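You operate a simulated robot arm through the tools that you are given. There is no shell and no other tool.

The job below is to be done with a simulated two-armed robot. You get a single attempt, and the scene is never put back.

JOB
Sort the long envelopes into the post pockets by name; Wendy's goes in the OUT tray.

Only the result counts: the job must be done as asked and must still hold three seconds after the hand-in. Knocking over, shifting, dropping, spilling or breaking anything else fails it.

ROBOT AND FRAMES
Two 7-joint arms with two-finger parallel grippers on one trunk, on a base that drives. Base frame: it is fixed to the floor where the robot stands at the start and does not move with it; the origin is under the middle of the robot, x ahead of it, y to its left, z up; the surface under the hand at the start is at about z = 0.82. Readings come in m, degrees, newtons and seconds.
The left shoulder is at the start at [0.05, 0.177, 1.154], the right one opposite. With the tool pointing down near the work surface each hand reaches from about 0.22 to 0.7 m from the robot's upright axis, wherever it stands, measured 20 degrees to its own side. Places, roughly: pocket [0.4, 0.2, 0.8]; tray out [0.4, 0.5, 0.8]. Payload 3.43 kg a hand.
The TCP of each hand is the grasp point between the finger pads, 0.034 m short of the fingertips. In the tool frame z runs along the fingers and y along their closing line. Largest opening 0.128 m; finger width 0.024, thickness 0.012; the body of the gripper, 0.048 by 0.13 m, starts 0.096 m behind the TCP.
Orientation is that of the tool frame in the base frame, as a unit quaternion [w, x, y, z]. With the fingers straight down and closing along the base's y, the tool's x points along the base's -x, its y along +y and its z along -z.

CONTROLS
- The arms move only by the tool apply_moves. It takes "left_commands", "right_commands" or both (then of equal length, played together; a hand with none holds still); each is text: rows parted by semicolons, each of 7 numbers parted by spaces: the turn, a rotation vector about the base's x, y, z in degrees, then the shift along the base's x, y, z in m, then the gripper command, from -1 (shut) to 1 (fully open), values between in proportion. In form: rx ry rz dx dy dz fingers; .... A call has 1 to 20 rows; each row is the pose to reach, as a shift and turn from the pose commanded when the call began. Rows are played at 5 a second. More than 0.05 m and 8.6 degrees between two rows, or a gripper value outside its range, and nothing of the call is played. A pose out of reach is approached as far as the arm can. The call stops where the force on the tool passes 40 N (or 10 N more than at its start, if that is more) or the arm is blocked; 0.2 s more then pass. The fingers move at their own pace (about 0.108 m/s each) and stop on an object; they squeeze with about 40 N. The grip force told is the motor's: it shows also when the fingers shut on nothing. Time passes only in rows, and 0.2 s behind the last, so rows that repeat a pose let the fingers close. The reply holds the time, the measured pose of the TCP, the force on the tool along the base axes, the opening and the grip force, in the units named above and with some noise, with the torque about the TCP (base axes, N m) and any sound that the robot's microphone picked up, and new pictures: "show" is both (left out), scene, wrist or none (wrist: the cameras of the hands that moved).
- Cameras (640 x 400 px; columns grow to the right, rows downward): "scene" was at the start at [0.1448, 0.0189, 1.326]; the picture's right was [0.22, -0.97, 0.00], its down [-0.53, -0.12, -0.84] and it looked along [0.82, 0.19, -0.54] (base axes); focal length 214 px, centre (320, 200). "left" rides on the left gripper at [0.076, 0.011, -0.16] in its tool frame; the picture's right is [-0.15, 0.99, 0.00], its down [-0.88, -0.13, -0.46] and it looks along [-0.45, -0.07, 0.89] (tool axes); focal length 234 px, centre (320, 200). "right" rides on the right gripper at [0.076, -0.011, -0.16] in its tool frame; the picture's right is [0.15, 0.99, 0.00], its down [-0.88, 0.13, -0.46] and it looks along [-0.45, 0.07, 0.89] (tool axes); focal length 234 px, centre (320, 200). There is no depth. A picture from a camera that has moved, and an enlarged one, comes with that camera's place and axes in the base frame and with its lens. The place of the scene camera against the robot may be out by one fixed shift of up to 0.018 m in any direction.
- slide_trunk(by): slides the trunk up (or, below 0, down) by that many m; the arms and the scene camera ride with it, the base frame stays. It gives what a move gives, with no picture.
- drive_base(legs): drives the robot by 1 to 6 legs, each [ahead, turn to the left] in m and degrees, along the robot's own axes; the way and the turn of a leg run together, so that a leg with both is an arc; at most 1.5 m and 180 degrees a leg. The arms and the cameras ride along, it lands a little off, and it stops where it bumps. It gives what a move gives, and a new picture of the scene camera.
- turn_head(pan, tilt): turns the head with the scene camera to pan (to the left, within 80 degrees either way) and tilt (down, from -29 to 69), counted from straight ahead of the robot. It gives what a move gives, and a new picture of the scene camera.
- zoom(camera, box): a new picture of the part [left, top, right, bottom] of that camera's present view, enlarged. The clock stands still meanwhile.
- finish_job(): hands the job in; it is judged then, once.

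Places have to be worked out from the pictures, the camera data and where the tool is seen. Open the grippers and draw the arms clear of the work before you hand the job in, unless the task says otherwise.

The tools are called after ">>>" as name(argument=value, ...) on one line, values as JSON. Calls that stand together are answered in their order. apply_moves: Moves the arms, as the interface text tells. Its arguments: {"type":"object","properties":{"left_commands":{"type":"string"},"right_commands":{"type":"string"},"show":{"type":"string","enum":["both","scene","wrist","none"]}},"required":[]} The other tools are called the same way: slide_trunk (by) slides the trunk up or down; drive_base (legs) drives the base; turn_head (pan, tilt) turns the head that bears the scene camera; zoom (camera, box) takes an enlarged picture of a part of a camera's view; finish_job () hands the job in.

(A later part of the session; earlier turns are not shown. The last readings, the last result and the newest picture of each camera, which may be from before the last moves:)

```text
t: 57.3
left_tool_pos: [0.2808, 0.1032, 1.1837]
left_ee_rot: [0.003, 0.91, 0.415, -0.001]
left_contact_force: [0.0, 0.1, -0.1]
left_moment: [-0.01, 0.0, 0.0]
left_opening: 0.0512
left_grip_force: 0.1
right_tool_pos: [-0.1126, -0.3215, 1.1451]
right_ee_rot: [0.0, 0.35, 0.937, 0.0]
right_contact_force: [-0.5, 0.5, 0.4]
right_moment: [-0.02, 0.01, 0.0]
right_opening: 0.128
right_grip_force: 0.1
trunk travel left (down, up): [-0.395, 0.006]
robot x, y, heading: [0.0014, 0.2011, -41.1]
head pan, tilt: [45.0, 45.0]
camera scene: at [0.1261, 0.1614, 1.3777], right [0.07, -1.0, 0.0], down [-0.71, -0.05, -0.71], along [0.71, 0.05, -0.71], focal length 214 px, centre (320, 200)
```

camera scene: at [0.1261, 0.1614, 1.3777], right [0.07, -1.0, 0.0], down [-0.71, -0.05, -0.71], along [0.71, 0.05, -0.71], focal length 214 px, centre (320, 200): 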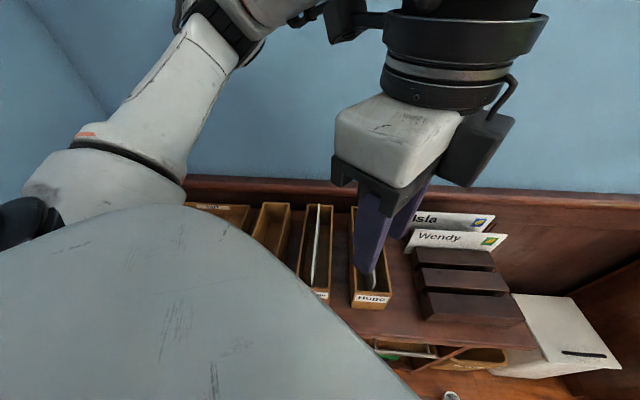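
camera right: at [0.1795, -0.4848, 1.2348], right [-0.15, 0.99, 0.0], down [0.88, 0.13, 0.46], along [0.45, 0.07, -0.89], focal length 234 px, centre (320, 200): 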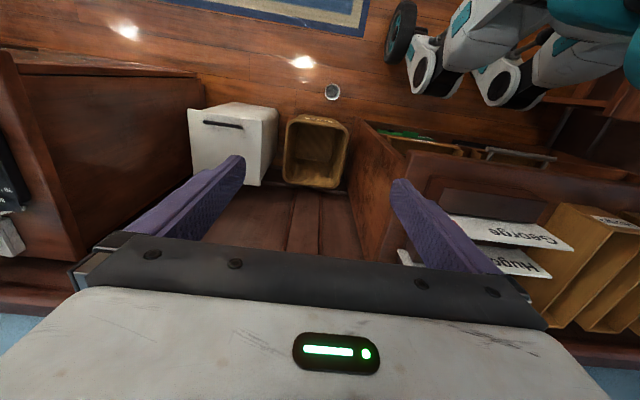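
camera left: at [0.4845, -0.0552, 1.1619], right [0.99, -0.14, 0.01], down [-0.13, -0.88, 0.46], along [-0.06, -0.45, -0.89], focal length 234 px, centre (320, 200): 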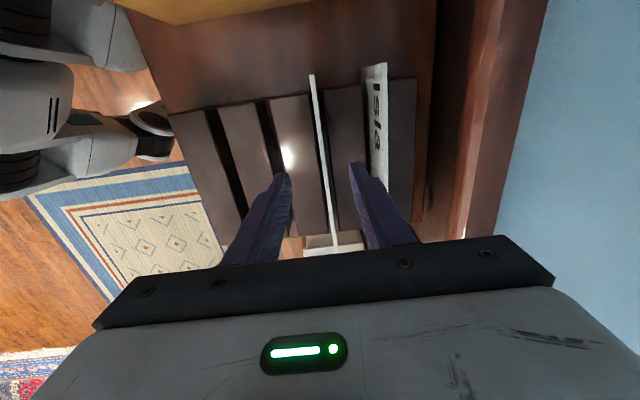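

The base is now at (0.001, 0.20), heading −41°. I'll square up, edge 5 cm closer to the desk, and turn to −60°, which gives the left arm a better angle on both remaining envelopes.

>>> drive_base(legs=[[0, 41], [0.05, 0], [0, -60]])

>>> turn_head(pan=45, tilt=45)

```text
t: 60.2
left_tool_pos: [0.306, 0.3083, 1.1837]
left_ee_rot: [0.002, 0.706, 0.708, 0.0]
left_contact_force: [-0.6, -0.1, 0.4]
left_moment: [0.02, -0.1, 0.0]
left_opening: 0.0513
left_grip_force: 0.0
right_tool_pos: [0.2858, -0.2723, 1.1464]
right_ee_rot: [0.001, 0.0, 1.0, 0.001]
right_contact_force: [-0.4, -0.1, 0.5]
right_moment: [-0.01, -0.04, 0.0]
right_opening: 0.1279
right_grip_force: 0.0
trunk travel left (down, up): [-0.395, 0.006]
robot x, y, heading: [0.0326, 0.2026, -0.4]
head pan, tilt: [45.0, 45.0]
stopped in leg 2: the robot was blocked; the commanded pose is now the measured one
camera scene: at [0.146, 0.2585, 1.378], right [0.71, -0.71, 0.0], down [-0.5, -0.5, -0.71], along [0.5, 0.5, -0.71], focal length 214 px, centre (320, 200)
```

scene: 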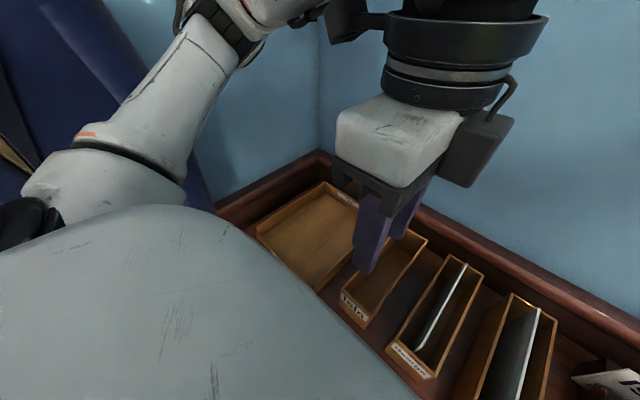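

```text
t: 60.8
left_tool_pos: [0.3069, 0.3079, 1.1834]
left_ee_rot: [0.002, 0.708, 0.707, -0.001]
left_contact_force: [0.6, 0.0, -0.8]
left_moment: [0.03, 0.0, -0.01]
left_opening: 0.0515
left_grip_force: 0.2
right_tool_pos: [0.287, -0.2716, 1.1455]
right_ee_rot: [0.0, 0.0, 1.0, 0.001]
right_contact_force: [0.1, -0.4, -0.8]
right_moment: [-0.03, 0.01, 0.03]
right_opening: 0.1283
right_grip_force: 0.1
trunk travel left (down, up): [-0.395, 0.006]
robot x, y, heading: [0.0304, 0.2023, 0.0]
head pan, tilt: [45.0, 45.0]
camera scene: at [0.1483, 0.2585, 1.3776], right [0.71, -0.71, 0.0], down [-0.5, -0.5, -0.71], along [0.5, 0.5, -0.71], focal length 214 px, centre (320, 200)
```

scene: 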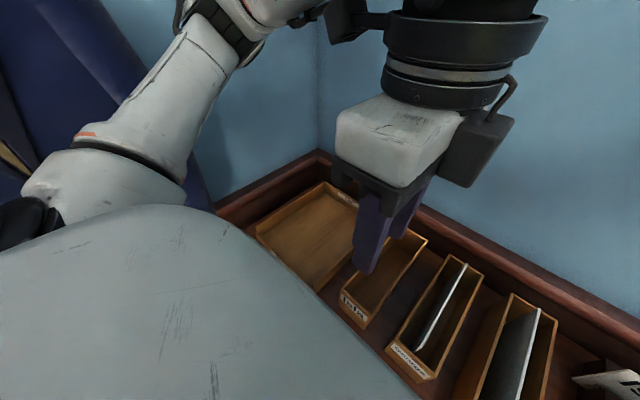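

The base bumped the desk front at x≈0.03 and stopped; pockets and envelopes look undisturbed. I'll back off 2.5 cm and turn right to −60°.

>>> drive_base(legs=[[-0.025, 0], [0, -60]])

>>> turn_head(pan=55, tilt=42)

```text
t: 64.3
left_tool_pos: [0.2348, 0.0169, 1.1828]
left_ee_rot: [0.001, 0.967, 0.256, 0.0]
left_contact_force: [0.5, 0.8, -0.3]
left_moment: [0.01, 0.02, 0.0]
left_opening: 0.0512
left_grip_force: 0.1
right_tool_pos: [-0.2784, -0.253, 1.1458]
right_ee_rot: [0.0, 0.503, 0.864, 0.001]
right_contact_force: [0.2, -0.1, -0.4]
right_moment: [-0.02, 0.0, -0.01]
right_opening: 0.128
right_grip_force: 0.1
trunk travel left (down, up): [-0.395, 0.006]
robot x, y, heading: [0.0073, 0.2031, -60.6]
head pan, tilt: [45.0, 45.0]
camera scene: at [0.1077, 0.1188, 1.3777], right [-0.27, -0.96, 0.0], down [-0.68, 0.19, -0.71], along [0.68, -0.19, -0.71], focal length 214 px, centre (320, 200)
```

scene: 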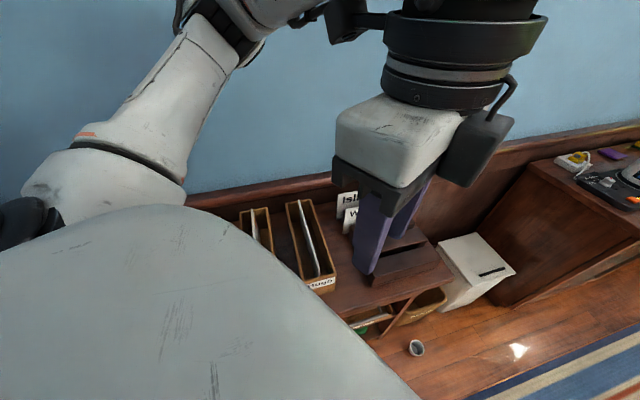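

```text
t: 65.0
left_tool_pos: [0.2356, 0.0172, 1.1839]
left_ee_rot: [0.001, 0.966, 0.257, -0.002]
left_contact_force: [0.7, 0.4, 1.1]
left_moment: [0.01, -0.03, -0.03]
left_opening: 0.0511
left_grip_force: 0.0
right_tool_pos: [-0.2776, -0.2543, 1.1451]
right_ee_rot: [0.001, 0.502, 0.865, 0.001]
right_contact_force: [-0.5, 0.7, -0.1]
right_moment: [0.0, 0.01, 0.01]
right_opening: 0.1281
right_grip_force: 0.0
trunk travel left (down, up): [-0.395, 0.006]
robot x, y, heading: [0.0101, 0.2, -60.7]
head pan, tilt: [55.0, 42.0]
camera scene: at [0.1128, 0.1325, 1.382], right [-0.1, -1.0, 0.0], down [-0.67, 0.06, -0.74], along [0.74, -0.07, -0.67], focal length 214 px, centre (320, 200)
```

scene: 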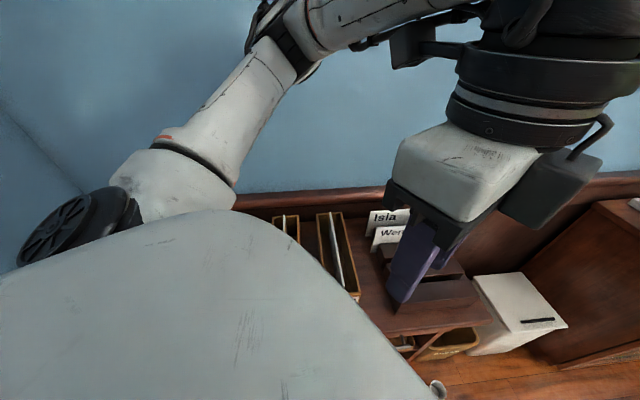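

The base is at (0.009, 0.20), heading −60.7°, and the hand yaw is −150°. I'll swing the left hand +60° to yaw −90° over Wendy at a safe height.

>>> apply_moves(left_commands="0 0 7.5 0.03 -0.018 0 -0.2; 0 0 15 0.06 -0.036 0 -0.2; 0 0 22.5 0.09 -0.054 -0.01 -0.2; 0 0 30 0.12 -0.072 -0.02 -0.2; 0 0 37.5 0.15 -0.09 -0.03 -0.2; 0 0 45 0.18 -0.108 -0.05 -0.2; 0 0 52.5 0.21 -0.126 -0.07 -0.2; 0 0 60.1 0.243 -0.142 -0.09 -0.2; 0 0 60.1 0.243 -0.142 -0.1 -0.2; 0 0 60.1 0.243 -0.142 -0.1 -0.2", show="both")

```text
t: 67.2
left_tool_pos: [0.4794, -0.1259, 1.0814]
left_ee_rot: [0.002, 0.708, 0.706, 0.0]
left_contact_force: [0.3, -0.3, 0.3]
left_moment: [-0.03, -0.03, 0.0]
left_opening: 0.0512
left_grip_force: 0.0
right_tool_pos: [-0.278, -0.2524, 1.1457]
right_ee_rot: [0.0, 0.503, 0.864, 0.0]
right_contact_force: [0.6, -0.8, 0.8]
right_moment: [0.02, -0.01, -0.01]
right_opening: 0.1283
right_grip_force: 0.1
trunk travel left (down, up): [-0.395, 0.006]
robot x, y, heading: [0.008, 0.2019, -60.6]
head pan, tilt: [55.0, 42.0]
camera scene: at [0.1129, 0.1324, 1.382], right [-0.1, -1.0, 0.0], down [-0.67, 0.06, -0.74], along [0.74, -0.07, -0.67], focal length 214 px, centre (320, 200)
camera left: at [0.4894, -0.0481, 1.2407], right [0.99, -0.15, 0.0], down [-0.13, -0.88, 0.46], along [-0.07, -0.45, -0.89], focal length 234 px, centre (320, 200)
```

scene: 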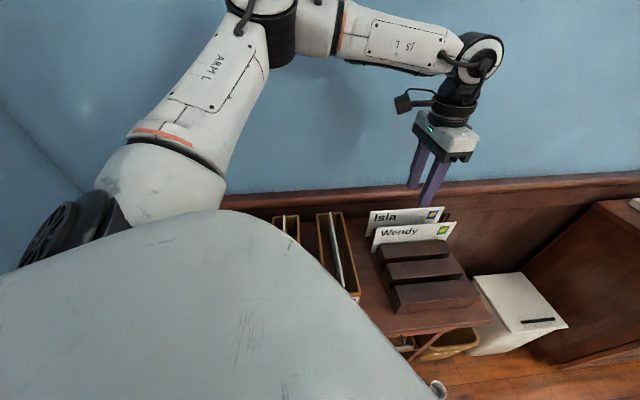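
left: 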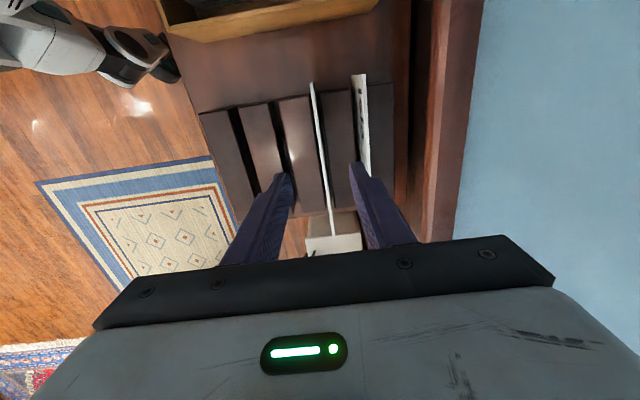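

The hand reached the hover pose with no limit flags. I'll zoom in to verify Wendy's and Isla's positions after the base bump.

>>> zoom(camera="left", box=[200, 60, 420, 220])

>>> zoom(camera="scene", box=[250, 150, 500, 330])

```text
2.50 times, centred on (310, 140) of left
camera zoom: at [0.4894, -0.0481, 1.2407], right [0.99, -0.15, 0.0], down [-0.13, -0.88, 0.46], along [-0.07, -0.45, -0.89], focal length 585 px, centre (345, 350)
```

zoom: 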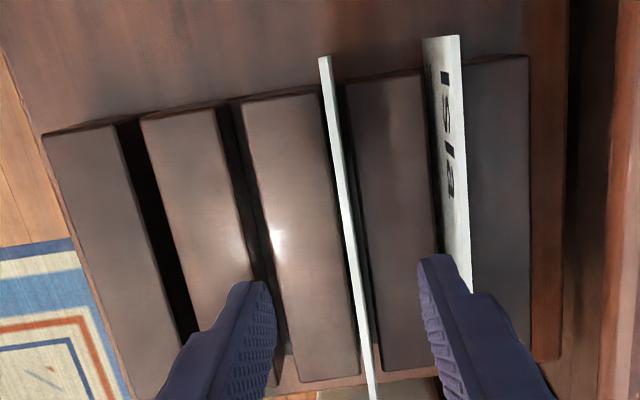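

```text
2.22 times, centred on (375, 240) of scene
camera zoom: at [0.1129, 0.1324, 1.382], right [-0.1, -1.0, 0.0], down [-0.67, 0.06, -0.74], along [0.74, -0.07, -0.67], focal length 477 px, centre (198, 111)
```

zoom: 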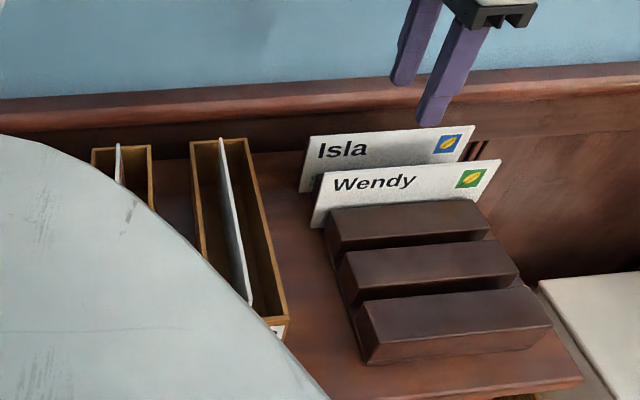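

Wendy is still at x≈0.479 and Isla at x≈0.540, so the bump moved nothing. I'll descend to z≈0.926 over Wendy without closing and confirm the pose first.

>>> apply_moves(left_commands="0 0 0 0 0 -0.04 -0.2; 0 0 0 0 0 -0.08 -0.2; 0 0 0 0 0 -0.11 -0.2; 0 0 0 0 0 -0.13 -0.2; 0 0 0 0 0 -0.145 -0.2; 0 0 0 0 0 -0.155 -0.2; 0 0 0 0 0 -0.155 -0.2", show="both")

>>> zoom(camera="left", box=[220, 60, 420, 260])

```text
t: 68.8
left_tool_pos: [0.4773, -0.122, 0.9299]
left_ee_rot: [0.002, 0.708, 0.706, -0.002]
left_contact_force: [-0.7, 0.5, -0.2]
left_moment: [0.04, 0.02, -0.02]
left_opening: 0.0511
left_grip_force: 0.0
left hand out of reach, approached as far as the arm can: row 6, 7
right_tool_pos: [-0.2781, -0.2534, 1.1454]
right_ee_rot: [0.0, 0.503, 0.864, 0.0]
right_contact_force: [0.3, -0.5, -0.5]
right_moment: [-0.02, 0.01, 0.01]
right_opening: 0.128
right_grip_force: 0.1
trunk travel left (down, up): [-0.395, 0.006]
robot x, y, heading: [0.0048, 0.2002, -60.1]
head pan, tilt: [55.0, 42.0]
camera scene: at [0.1127, 0.1325, 1.382], right [-0.1, -1.0, 0.0], down [-0.67, 0.06, -0.74], along [0.74, -0.07, -0.67], focal length 214 px, centre (320, 200)
camera left: at [0.4892, -0.0437, 1.0883], right [0.99, -0.15, 0.0], down [-0.13, -0.88, 0.46], along [-0.07, -0.45, -0.89], focal length 234 px, centre (320, 200)
```

scene: 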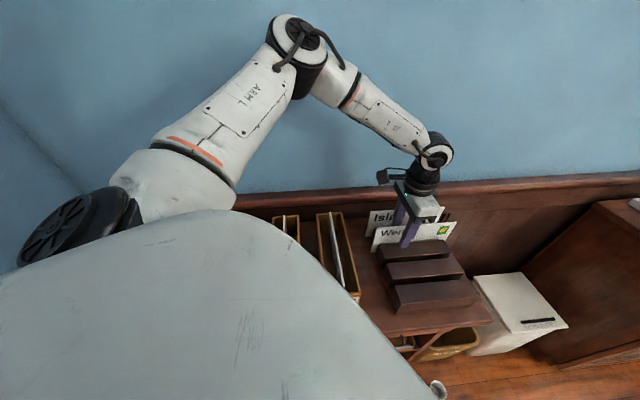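
left: 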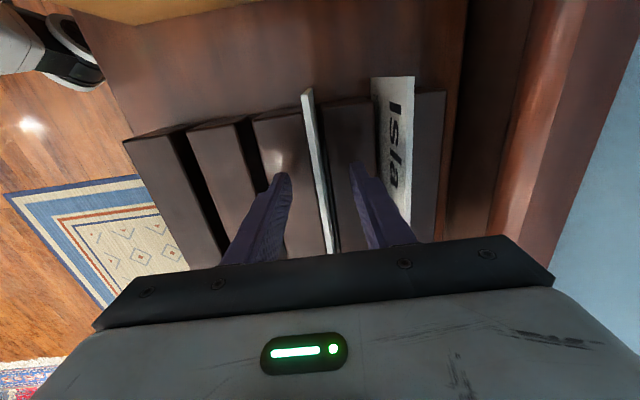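

```text
2.00 times, centred on (320, 160) of left
camera zoom: at [0.4892, -0.0437, 1.0883], right [0.99, -0.15, 0.0], down [-0.13, -0.88, 0.46], along [-0.07, -0.45, -0.89], focal length 468 px, centre (320, 280)
```

zoom: 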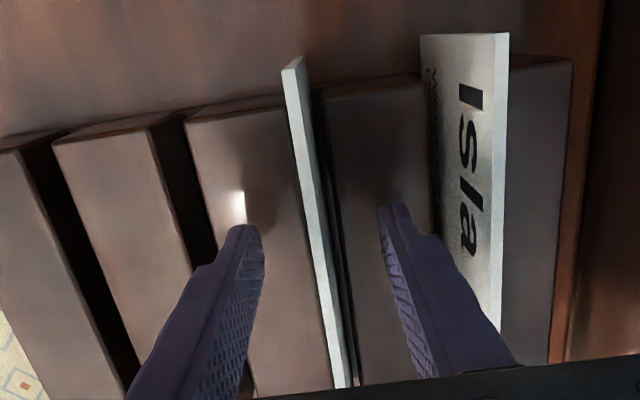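

The fingers straddle Wendy evenly at (0.478, −0.12, 0.929), which is good enough to grip. I'll close here.

>>> apply_moves(left_commands="0 0 0 0 0 0 -0.6; 0 0 0 0 0 0 -1; 0 0 0 0 0 0 -1; 0 0 0 0 0 0 -1; 0 0 0 0 0 0 -1", show="wrist")

```text
t: 70.0
left_tool_pos: [0.478, -0.12, 0.9305]
left_ee_rot: [0.002, 0.709, 0.706, -0.002]
left_contact_force: [0.4, -0.8, -0.7]
left_moment: [0.06, -0.01, 0.01]
left_opening: 0.0027
left_grip_force: 37.4
right_tool_pos: [-0.2791, -0.2535, 1.1455]
right_ee_rot: [0.0, 0.503, 0.864, 0.001]
right_contact_force: [0.3, 1.0, -0.4]
right_moment: [-0.02, -0.02, 0.02]
right_opening: 0.1278
right_grip_force: 0.2
trunk travel left (down, up): [-0.395, 0.006]
robot x, y, heading: [0.0071, 0.2017, -60.8]
head pan, tilt: [55.0, 42.0]
camera left: at [0.4893, -0.0437, 1.0886], right [0.99, -0.15, 0.0], down [-0.13, -0.88, 0.46], along [-0.07, -0.45, -0.89], focal length 234 px, centre (320, 200)
```

left: 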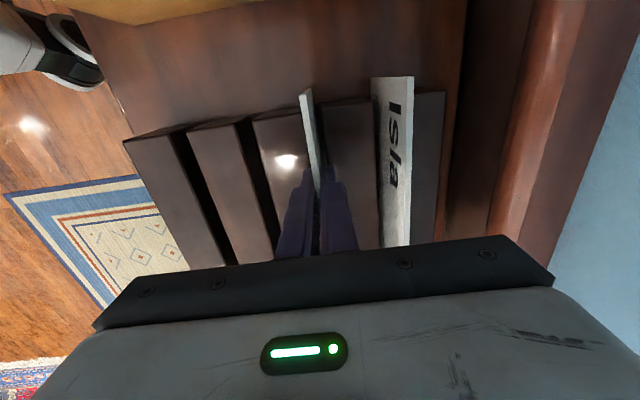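

Wendy is gripped (2.7 mm, 37 N). I'll lift it straight up.

>>> apply_moves(left_commands="0 0 0 0 0 0.01 -1; 0 0 0 0 0 0.03 -1; 0 0 0 0 0 0.055 -1; 0 0 0 0 0 0.085 -1; 0 0 0 0 0 0.12 -1; 0 0 0 0 0 0.155 -1; 0 0 0 0 0 0.155 -1", show="both")

```text
t: 71.6
left_tool_pos: [0.478, -0.1203, 1.086]
left_ee_rot: [0.001, 0.708, 0.706, -0.001]
left_contact_force: [-0.6, 1.4, 0.4]
left_moment: [0.0, -0.03, -0.04]
left_opening: 0.0025
left_grip_force: 37.4
right_tool_pos: [-0.279, -0.2516, 1.145]
right_ee_rot: [0.0, 0.503, 0.864, 0.001]
right_contact_force: [-0.5, 0.0, -0.1]
right_moment: [0.01, -0.04, -0.01]
right_opening: 0.128
right_grip_force: 0.0
trunk travel left (down, up): [-0.395, 0.006]
robot x, y, heading: [0.0035, 0.2064, -60.4]
head pan, tilt: [55.0, 42.0]
camera scene: at [0.1129, 0.1324, 1.382], right [-0.1, -1.0, 0.0], down [-0.67, 0.06, -0.74], along [0.74, -0.07, -0.67], focal length 214 px, centre (320, 200)
camera left: at [0.4898, -0.043, 1.2443], right [0.99, -0.15, 0.0], down [-0.13, -0.88, 0.46], along [-0.07, -0.45, -0.89], focal length 234 px, centre (320, 200)
```

scene: 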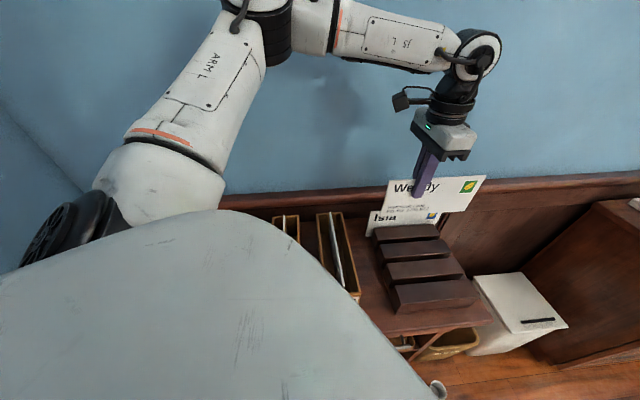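
left: 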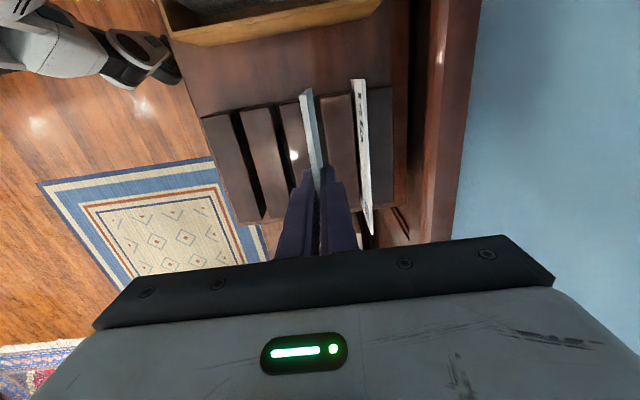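

Wendy hangs level, bottom at z≈0.985. I'll draw it in close to the robot with a partial turn so the base can rotate back left toward the tray without nearing the wall.

>>> apply_moves(left_commands="0 0 5 -0.02 0.028 0.004 -1; 0 0 10 -0.04 0.056 0.008 -1; 0 0 15 -0.06 0.085 0.012 -1; 0 0 20 -0.08 0.113 0.014 -1; 0 0 25 -0.1 0.142 0.014 -1; 0 0 30 -0.119 0.17 0.014 -1; 0 0 30 -0.119 0.17 0.014 -1", show="both")

```text
t: 73.2
left_tool_pos: [0.359, 0.0479, 1.1001]
left_ee_rot: [0.001, 0.5, 0.866, 0.0]
left_contact_force: [-0.5, 1.0, -0.4]
left_moment: [0.05, 0.0, 0.0]
left_opening: 0.0029
left_grip_force: 37.2
right_tool_pos: [-0.2795, -0.2538, 1.1445]
right_ee_rot: [0.0, 0.503, 0.864, 0.0]
right_contact_force: [-1.0, 0.1, 0.3]
right_moment: [0.03, 0.01, -0.05]
right_opening: 0.1279
right_grip_force: 0.0
trunk travel left (down, up): [-0.395, 0.006]
robot x, y, heading: [0.0051, 0.202, -60.4]
head pan, tilt: [55.0, 42.0]
camera scene: at [0.1129, 0.1322, 1.3819], right [-0.1, -1.0, 0.0], down [-0.67, 0.06, -0.74], along [0.74, -0.07, -0.67], focal length 214 px, centre (320, 200)
camera left: at [0.33, 0.1212, 1.2583], right [0.93, 0.37, 0.0], down [0.33, -0.83, 0.46], along [0.17, -0.42, -0.89], focal length 234 px, centre (320, 200)
```

scene: 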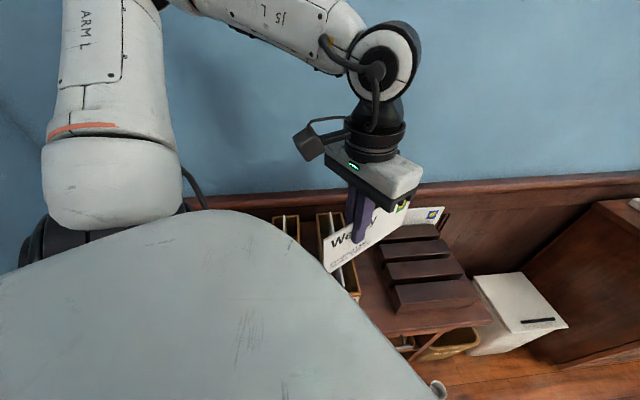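
left: 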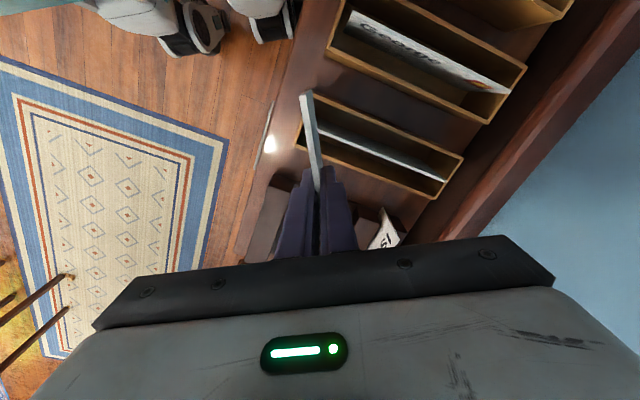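

Both placed envelopes are still in their pockets. Now I'll turn the base left 50° to face the tray side.

>>> drive_base(legs=[[0, 25], [0, 25]])

>>> turn_head(pan=35, tilt=45)

```text
t: 76.2
left_tool_pos: [0.3523, 0.3729, 1.0996]
left_ee_rot: [0.001, 0.089, 0.996, 0.001]
left_contact_force: [0.8, -0.1, -0.3]
left_moment: [-0.01, 0.03, 0.02]
left_opening: 0.0026
left_grip_force: 37.3
right_tool_pos: [0.172, -0.3095, 1.1444]
right_ee_rot: [0.0, 0.091, 0.996, 0.001]
right_contact_force: [0.3, -0.1, -0.2]
right_moment: [-0.01, 0.03, 0.0]
right_opening: 0.1279
right_grip_force: 0.1
trunk travel left (down, up): [-0.395, 0.006]
robot x, y, heading: [0.0102, 0.2039, -10.7]
head pan, tilt: [55.0, 42.0]
camera scene: at [0.1237, 0.2474, 1.382], right [0.7, -0.71, 0.0], down [-0.48, -0.47, -0.74], along [0.53, 0.52, -0.67], focal length 214 px, centre (320, 200)
```

scene: 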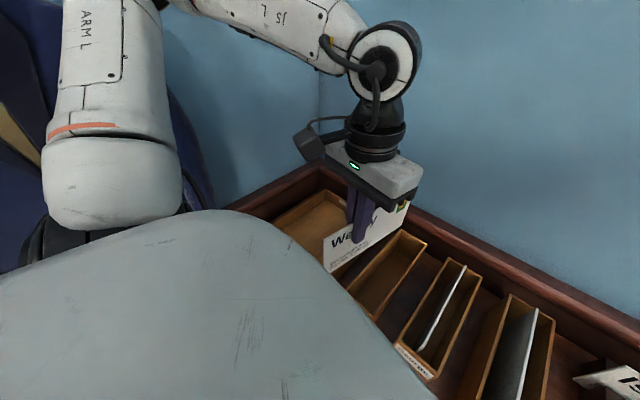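

```text
t: 77.0
left_tool_pos: [0.3517, 0.3725, 1.1002]
left_ee_rot: [0.0, 0.088, 0.996, 0.001]
left_contact_force: [0.2, -0.2, -0.3]
left_moment: [0.02, 0.03, -0.02]
left_opening: 0.0026
left_grip_force: 37.8
right_tool_pos: [0.172, -0.309, 1.145]
right_ee_rot: [0.0, 0.09, 0.996, 0.001]
right_contact_force: [0.6, 0.3, 0.5]
right_moment: [0.01, -0.01, -0.03]
right_opening: 0.1279
right_grip_force: 0.1
trunk travel left (down, up): [-0.395, 0.006]
robot x, y, heading: [0.0092, 0.2031, -10.5]
head pan, tilt: [35.0, 45.0]
camera scene: at [0.1378, 0.2224, 1.3777], right [0.41, -0.91, 0.0], down [-0.64, -0.29, -0.71], along [0.64, 0.29, -0.71], focal length 214 px, centre (320, 200)
```

scene: 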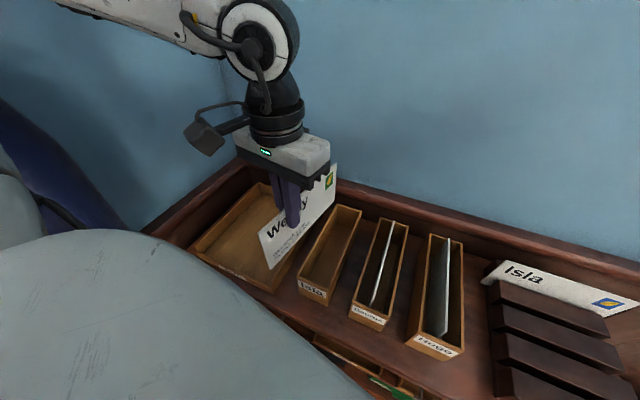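

Hand at (0.352, 0.373, 1.10), yaw −10°. I'll move over the tray with TCP ≈ (0.408, 0.53), straightening the yaw to 0, and view the tray with the wrist camera.

>>> apply_moves(left_commands="0 0 2.5 0.014 0.04 0.005 -1; 0 0 5 0.028 0.08 0.01 -1; 0 0 7.5 0.042 0.12 0.015 -1; 0 0 10.1 0.056 0.158 0.02 -1; 0 0 10.1 0.056 0.158 0.02 -1", show="both")

>>> zoom(camera="scene", box=[150, 100, 400, 320])

```text
t: 78.4
left_tool_pos: [0.4247, 0.5003, 1.1396]
left_ee_rot: [0.002, 0.003, 0.998, 0.057]
left_contact_force: [0.2, -0.6, -0.4]
left_moment: [0.03, -0.04, -0.01]
left_opening: 0.0025
left_grip_force: 37.1
right_tool_pos: [0.1844, -0.3457, 1.1204]
right_ee_rot: [-0.009, 0.092, 0.995, 0.021]
right_contact_force: [-0.7, -0.3, -0.1]
right_moment: [0.03, -0.1, 0.01]
right_opening: 0.1278
right_grip_force: 0.1
trunk travel left (down, up): [-0.395, 0.006]
robot x, y, heading: [0.0105, 0.1938, -12.6]
head pan, tilt: [35.0, 45.0]
stopped in row 5 (left hand): the arm was blocked; the commanded pose is now the measured one
camera scene: at [0.155, 0.168, 1.3753], right [0.38, -0.92, -0.04], down [-0.66, -0.24, -0.71], along [0.64, 0.3, -0.7], focal length 214 px, centre (320, 200)
camera left: at [0.3471, 0.4943, 1.2988], right [0.15, 0.98, 0.11], down [0.88, -0.19, 0.44], along [0.45, 0.03, -0.89], focal length 234 px, centre (320, 200)
```

scene: 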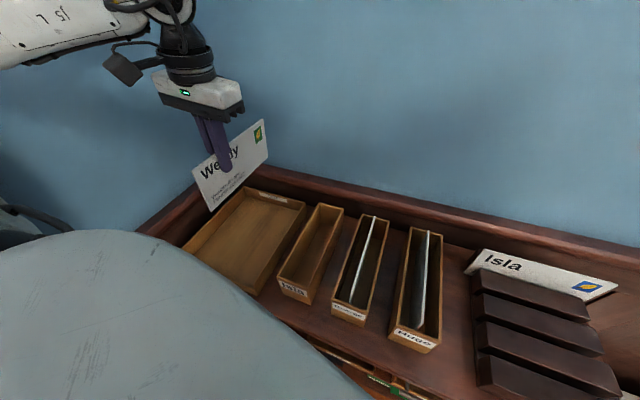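
left: 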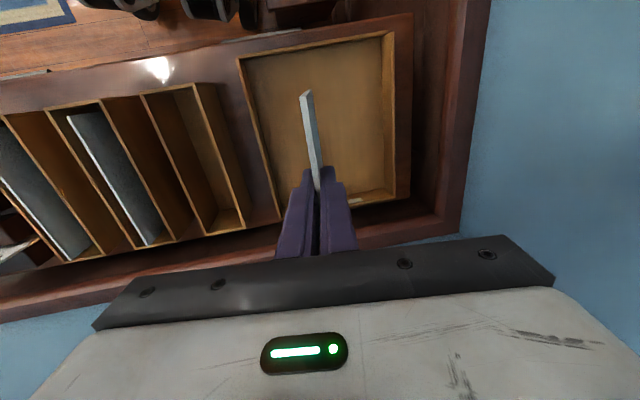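

```text
1.82 times, centred on (275, 210) of scene
camera zoom: at [0.155, 0.168, 1.3753], right [0.38, -0.92, -0.04], down [-0.66, -0.24, -0.71], along [0.64, 0.3, -0.7], focal length 390 px, centre (402, 182)
```

zoom: 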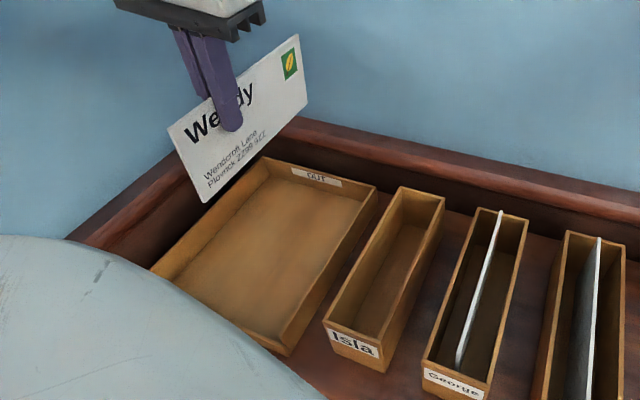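

The left arm got blocked, and the tilted camera suggests the elbow pressed against the left wall and leaned the robot. I'll back the hand away from the wall right away.

>>> apply_moves(left_commands="0 0 0 -0.01 -0.03 0 -1; 0 0 0 -0.02 -0.06 0 -1; 0 0 0 -0.03 -0.09 -0.01 -1; 0 0 0 -0.04 -0.12 -0.015 -1; 0 0 0 -0.04 -0.12 -0.015 -1; 0 0 0 -0.04 -0.12 -0.015 -1", show="both")

```text
t: 79.8
left_tool_pos: [0.3708, 0.412, 1.1111]
left_ee_rot: [0.005, 0.004, 1.0, 0.023]
left_contact_force: [-0.5, -0.5, -1.3]
left_moment: [0.0, -0.01, 0.02]
left_opening: 0.003
left_grip_force: 37.2
right_tool_pos: [0.1708, -0.3099, 1.1456]
right_ee_rot: [-0.001, 0.093, 0.996, 0.001]
right_contact_force: [-0.3, -0.8, -0.3]
right_moment: [0.0, 0.02, 0.05]
right_opening: 0.1281
right_grip_force: 0.1
trunk travel left (down, up): [-0.395, 0.006]
robot x, y, heading: [0.0088, 0.2037, -11.9]
head pan, tilt: [35.0, 45.0]
camera scene: at [0.1383, 0.2184, 1.378], right [0.39, -0.92, 0.0], down [-0.65, -0.28, -0.71], along [0.65, 0.28, -0.71], focal length 214 px, centre (320, 200)
camera left: at [0.2926, 0.4178, 1.2697], right [0.15, 0.99, 0.05], down [0.88, -0.16, 0.46], along [0.46, -0.03, -0.89], focal length 234 px, centre (320, 200)
```

scene: 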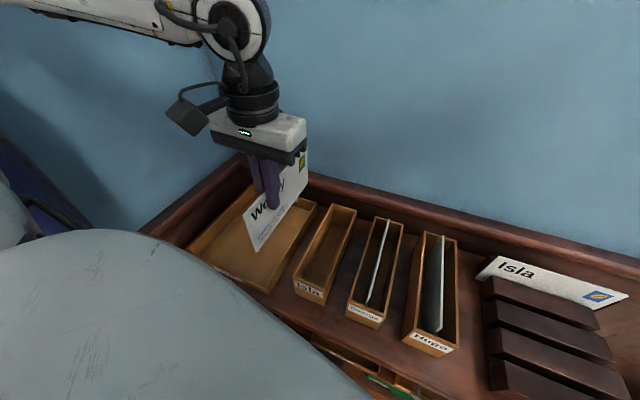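
left: 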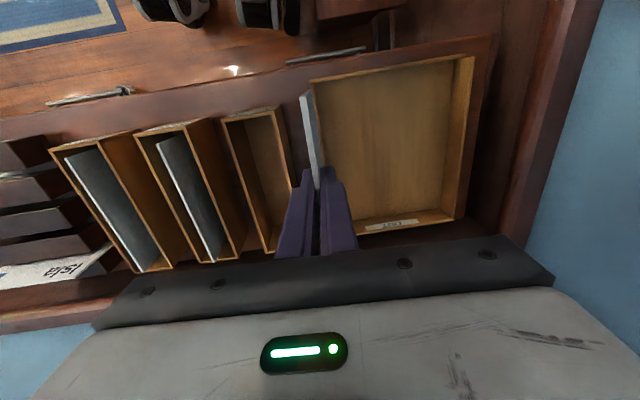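

The robot is upright again with Wendy still held. I'll look left to see what the elbow hit.

>>> turn_head(pan=70, tilt=25)

```text
t: 80.8
left_tool_pos: [0.3716, 0.4136, 1.1107]
left_ee_rot: [0.003, 0.002, 1.0, 0.022]
left_contact_force: [0.5, 0.5, -0.5]
left_moment: [0.0, 0.04, -0.02]
left_opening: 0.0029
left_grip_force: 37.7
right_tool_pos: [0.1712, -0.3111, 1.1452]
right_ee_rot: [0.0, 0.092, 0.996, 0.001]
right_contact_force: [-0.4, -0.5, -0.3]
right_moment: [0.02, -0.01, -0.03]
right_opening: 0.1281
right_grip_force: 0.0
trunk travel left (down, up): [-0.395, 0.006]
robot x, y, heading: [0.0084, 0.2019, -11.8]
head pan, tilt: [70.0, 25.0]
camera scene: at [0.1128, 0.2641, 1.4082], right [0.85, -0.53, 0.0], down [-0.22, -0.36, -0.91], along [0.48, 0.77, -0.42], focal length 214 px, centre (320, 200)
```

scene: 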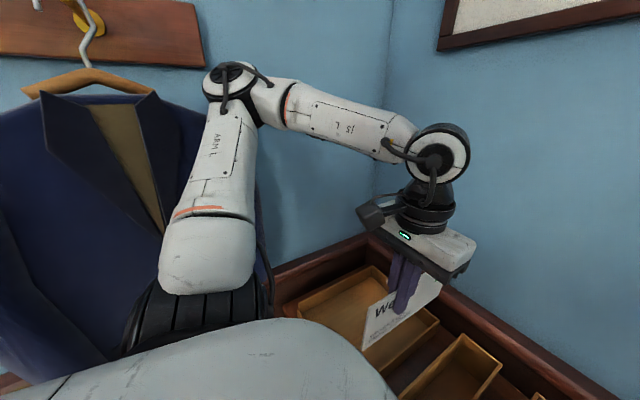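

A jacket hangs on the left wall, undisturbed; the elbow simply ran out of room there. I'll move the base back toward the right (y≈0.06) and face the desk squarely, so the elbow has space when reaching the tray. The envelope stays high throughout.

>>> drive_base(legs=[[0, -39], [0, -39], [0.14, 0]])

```text
t: 85.8
left_tool_pos: [0.2891, -0.2489, 1.1101]
left_ee_rot: [0.018, 0.633, 0.774, 0.013]
left_contact_force: [-0.9, -0.1, -0.5]
left_moment: [0.04, 0.02, -0.01]
left_opening: 0.0027
left_grip_force: 37.3
right_tool_pos: [-0.4596, -0.2017, 1.1439]
right_ee_rot: [0.001, 0.7, 0.714, 0.001]
right_contact_force: [0.1, 0.2, 0.2]
right_moment: [-0.03, -0.02, 0.02]
right_opening: 0.1281
right_grip_force: 0.0
trunk travel left (down, up): [-0.395, 0.006]
robot x, y, heading: [0.0078, 0.0603, -90.2]
head pan, tilt: [70.0, 25.0]
camera scene: at [0.0819, -0.0403, 1.4082], right [-0.34, -0.94, 0.0], down [-0.4, 0.15, -0.91], along [0.85, -0.31, -0.42], focal length 214 px, centre (320, 200)
```

scene: 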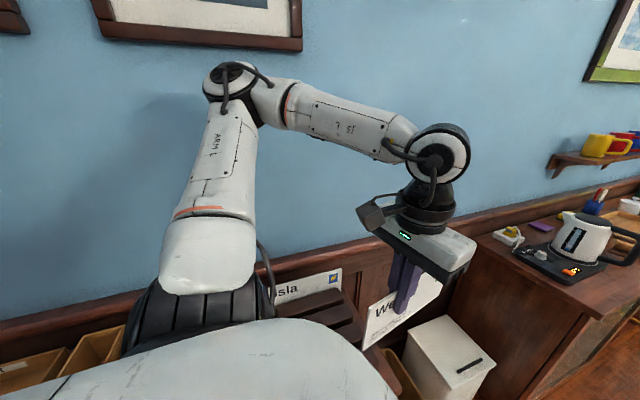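

The base is at (0.008, 0.06), heading −90°. I'll turn back left 90° to face the desk.

>>> drive_base(legs=[[0, 45], [0, 45]])

>>> turn_head(pan=40, tilt=40)

```text
t: 90.2
left_tool_pos: [0.3273, 0.3353, 1.1109]
left_ee_rot: [0.003, -0.085, 0.996, 0.022]
left_contact_force: [-0.1, -0.9, -0.1]
left_moment: [-0.01, -0.02, 0.04]
left_opening: 0.0028
left_grip_force: 37.2
right_tool_pos: [0.258, -0.4115, 1.1429]
right_ee_rot: [0.0, 0.005, 1.0, 0.001]
right_contact_force: [-0.3, -0.6, 0.1]
right_moment: [0.07, -0.02, 0.03]
right_opening: 0.1278
right_grip_force: 0.1
trunk travel left (down, up): [-0.395, 0.006]
robot x, y, heading: [0.0063, 0.0637, -1.8]
head pan, tilt: [70.0, 25.0]
camera scene: at [0.0996, 0.1461, 1.4082], right [0.93, -0.37, 0.0], down [-0.16, -0.39, -0.91], along [0.34, 0.84, -0.42], focal length 214 px, centre (320, 200)
```

scene: 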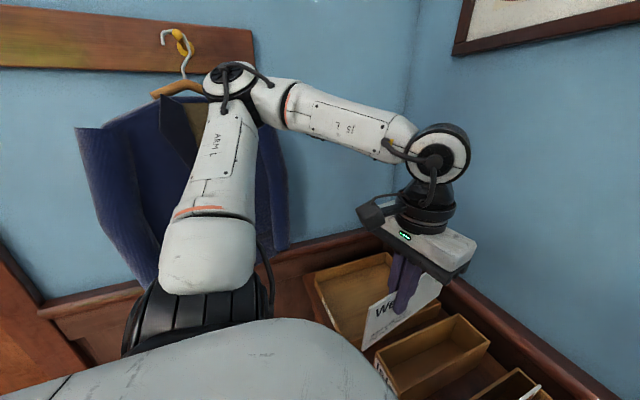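

```text
t: 91.2
left_tool_pos: [0.3278, 0.3357, 1.1111]
left_ee_rot: [0.003, -0.086, 0.996, 0.022]
left_contact_force: [0.7, -0.6, -0.3]
left_moment: [-0.02, 0.03, 0.02]
left_opening: 0.0029
left_grip_force: 37.5
right_tool_pos: [0.2591, -0.4101, 1.1455]
right_ee_rot: [0.0, 0.004, 1.0, 0.001]
right_contact_force: [0.8, -0.4, 0.2]
right_moment: [-0.01, 0.02, 0.01]
right_opening: 0.1281
right_grip_force: 0.1
trunk travel left (down, up): [-0.395, 0.006]
robot x, y, heading: [0.0089, 0.0651, -1.8]
head pan, tilt: [40.0, 40.0]
camera scene: at [0.1321, 0.113, 1.385], right [0.62, -0.78, 0.0], down [-0.5, -0.4, -0.77], along [0.6, 0.48, -0.64], focal length 214 px, centre (320, 200)
```

scene: 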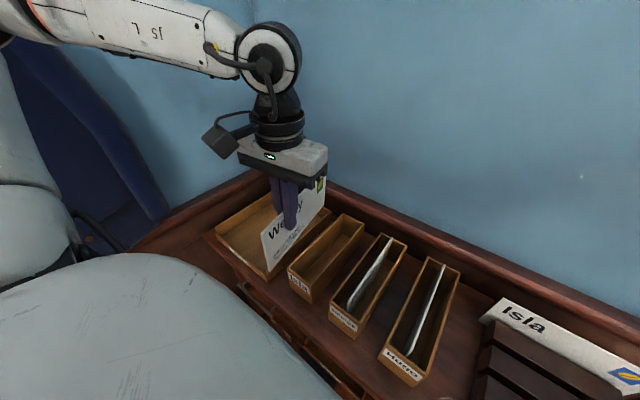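

The base is at (0.0085, 0.065) facing the desk with more room on the left. I'll move over the tray while tilting the envelope about x so its bottom leads toward +y, keeping it high.

>>> apply_moves(left_commands="3.5 0.2 -2 0.016 0.028 0 -1; 7 0.5 -4 0.032 0.056 0 -1; 10.5 0.8 -6 0.048 0.084 0 -1; 14 1.1 -8 0.064 0.112 0 -1; 17.5 1.5 -9.8 0.08 0.14 0 -1; 17.5 1.5 -9.8 0.08 0.14 0 -1", show="both")

```text
t: 92.6
left_tool_pos: [0.4079, 0.4771, 1.1096]
left_ee_rot: [0.005, 0.003, 0.985, 0.175]
left_contact_force: [-0.9, 0.6, 0.7]
left_moment: [0.0, 0.0, 0.03]
left_opening: 0.0027
left_grip_force: 37.5
right_tool_pos: [0.2587, -0.4109, 1.1451]
right_ee_rot: [-0.001, 0.004, 1.0, 0.001]
right_contact_force: [-0.2, 0.5, -0.3]
right_moment: [-0.02, -0.03, 0.02]
right_opening: 0.1278
right_grip_force: 0.1
trunk travel left (down, up): [-0.395, 0.006]
robot x, y, heading: [0.0076, 0.061, -1.6]
head pan, tilt: [40.0, 40.0]
camera scene: at [0.1319, 0.1129, 1.385], right [0.62, -0.78, 0.0], down [-0.5, -0.4, -0.77], along [0.6, 0.47, -0.64], focal length 214 px, centre (320, 200)
camera left: at [0.3297, 0.433, 1.2622], right [0.15, 0.93, 0.34], down [0.88, -0.28, 0.39], along [0.46, 0.24, -0.85], focal length 234 px, centre (320, 200)
```

scene: 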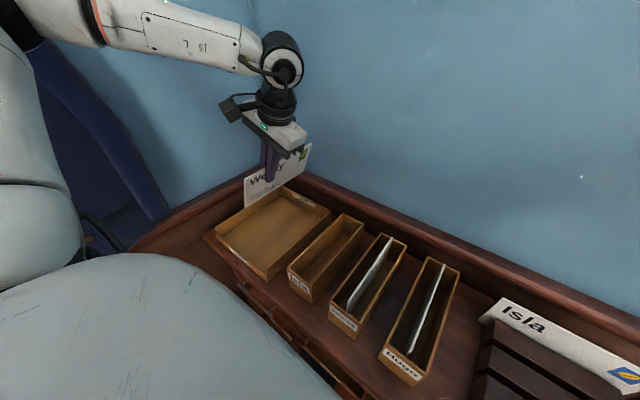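
left: 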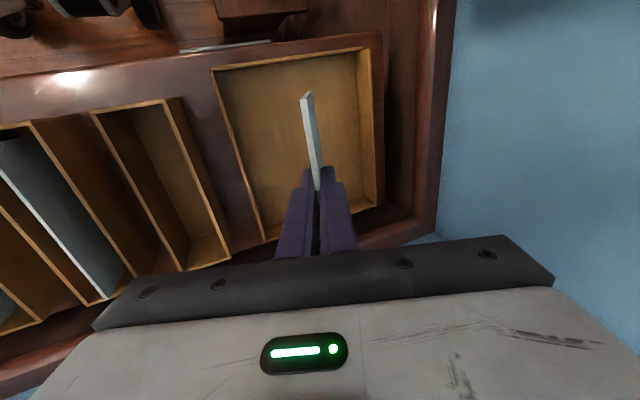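

No blocking; the tilt is 20° with the robot level. I'll continue to a 40° tilt while lowering and shifting toward the tray centre.

>>> apply_moves(left_commands="4 0 0 0 0.012 -0.02 -1; 8 0 0 0 0.024 -0.04 -1; 12 0 0 0 0.036 -0.06 -1; 16 0 0 0 0.046 -0.08 -1; 20 0 0 0 0.055 -0.1 -1; 20 0 0 0 0.055 -0.1 -1", show="both")

>>> zoom(camera="scene", box=[190, 80, 390, 300])

```text
t: 94.0
left_tool_pos: [0.4061, 0.5315, 1.0093]
left_ee_rot: [0.005, 0.002, 0.94, 0.342]
left_contact_force: [-0.4, 0.3, 0.0]
left_moment: [0.0, 0.02, 0.01]
left_opening: 0.0026
left_grip_force: 37.2
right_tool_pos: [0.2581, -0.4106, 1.1459]
right_ee_rot: [0.0, 0.004, 1.0, 0.002]
right_contact_force: [0.3, 0.8, 0.0]
right_moment: [0.0, 0.04, -0.04]
right_opening: 0.1279
right_grip_force: 0.0
trunk travel left (down, up): [-0.395, 0.006]
robot x, y, heading: [0.0083, 0.0658, -1.6]
head pan, tilt: [40.0, 40.0]
camera scene: at [0.1319, 0.113, 1.385], right [0.62, -0.78, 0.0], down [-0.5, -0.4, -0.77], along [0.6, 0.47, -0.64], focal length 214 px, centre (320, 200)
camera left: at [0.3287, 0.4389, 1.1384], right [0.15, 0.76, 0.64], down [0.88, -0.4, 0.27], along [0.46, 0.52, -0.72], focal length 234 px, centre (320, 200)
```

scene: 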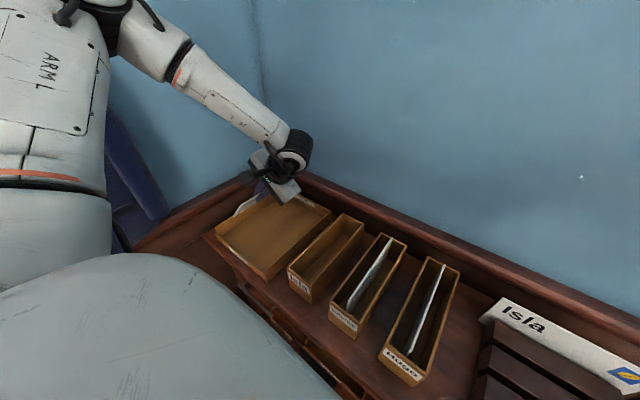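
left: 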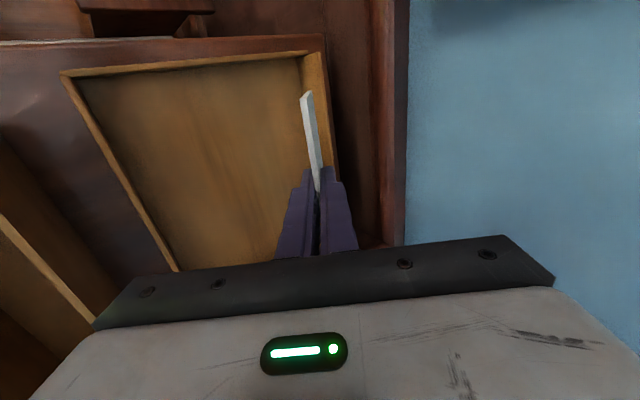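

```text
1.82 times, centred on (290, 190) of scene
camera zoom: at [0.1319, 0.113, 1.385], right [0.62, -0.78, 0.0], down [-0.5, -0.4, -0.77], along [0.6, 0.47, -0.64], focal length 390 px, centre (374, 218)
```

zoom: 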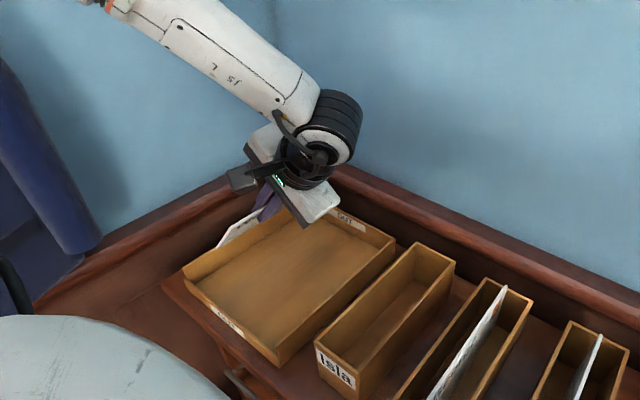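

At a 40° tilt the bottom edge is over the tray at y≈0.60, and the tray spans y≈0.42–0.69. I'll shift +12 mm in y and lower until the bottom edge is just above the tray floor.

>>> apply_moves(left_commands="0 0 0 0 0.004 -0.025 -1; 0 0 0 0 0.008 -0.05 -1; 0 0 0 0 0.012 -0.07 -1; 0 0 0 0 0.012 -0.083 -1; 0 0 0 0 0.012 -0.088 -1; 0 0 0 0 0.012 -0.088 -1", show="both")

>>> zoom(camera="scene", box=[190, 130, 390, 300])

```text
t: 95.4
left_tool_pos: [0.4071, 0.5432, 0.9217]
left_ee_rot: [0.005, 0.003, 0.939, 0.343]
left_contact_force: [-0.1, -0.3, -0.7]
left_moment: [0.04, 0.05, 0.01]
left_opening: 0.0024
left_grip_force: 37.0
right_tool_pos: [0.2586, -0.4105, 1.1452]
right_ee_rot: [0.0, 0.005, 1.0, 0.001]
right_contact_force: [0.2, -0.2, -0.6]
right_moment: [0.04, -0.01, -0.01]
right_opening: 0.1278
right_grip_force: 0.0
trunk travel left (down, up): [-0.395, 0.006]
robot x, y, heading: [0.0071, 0.063, -1.6]
head pan, tilt: [40.0, 40.0]
camera scene: at [0.1321, 0.1129, 1.385], right [0.62, -0.78, 0.0], down [-0.5, -0.4, -0.77], along [0.6, 0.47, -0.64], focal length 214 px, centre (320, 200)
camera left: at [0.33, 0.4509, 1.05], right [0.15, 0.76, 0.64], down [0.88, -0.4, 0.27], along [0.46, 0.52, -0.72], focal length 234 px, centre (320, 200)
```

scene: 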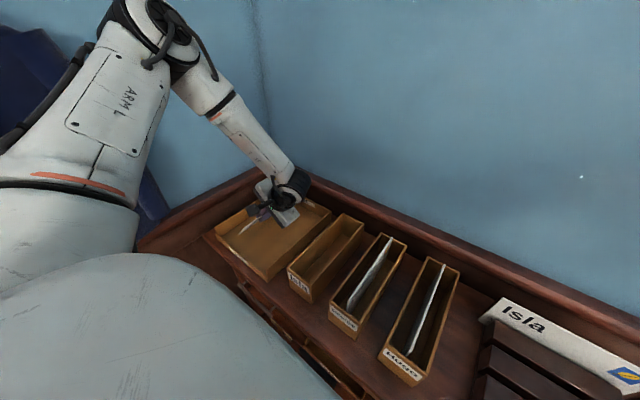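
left: 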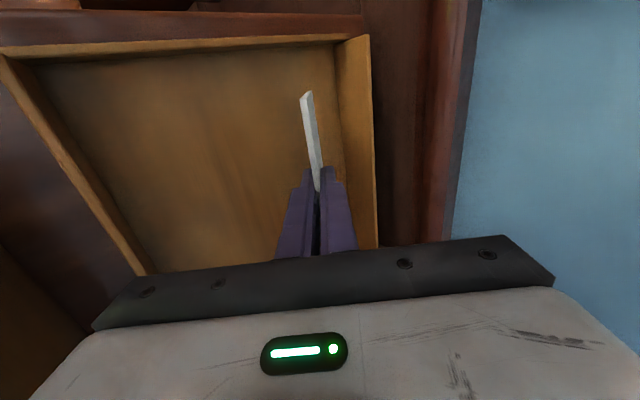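

```text
2.35 times, centred on (290, 215) of scene
camera zoom: at [0.1321, 0.1129, 1.385], right [0.62, -0.78, 0.0], down [-0.5, -0.4, -0.77], along [0.6, 0.47, -0.64], focal length 505 px, centre (391, 165)
```

zoom: 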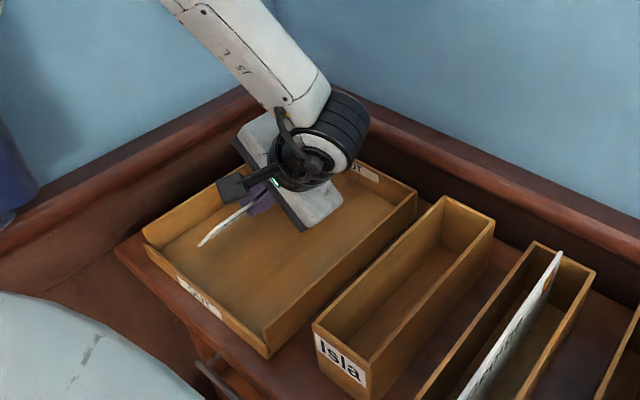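

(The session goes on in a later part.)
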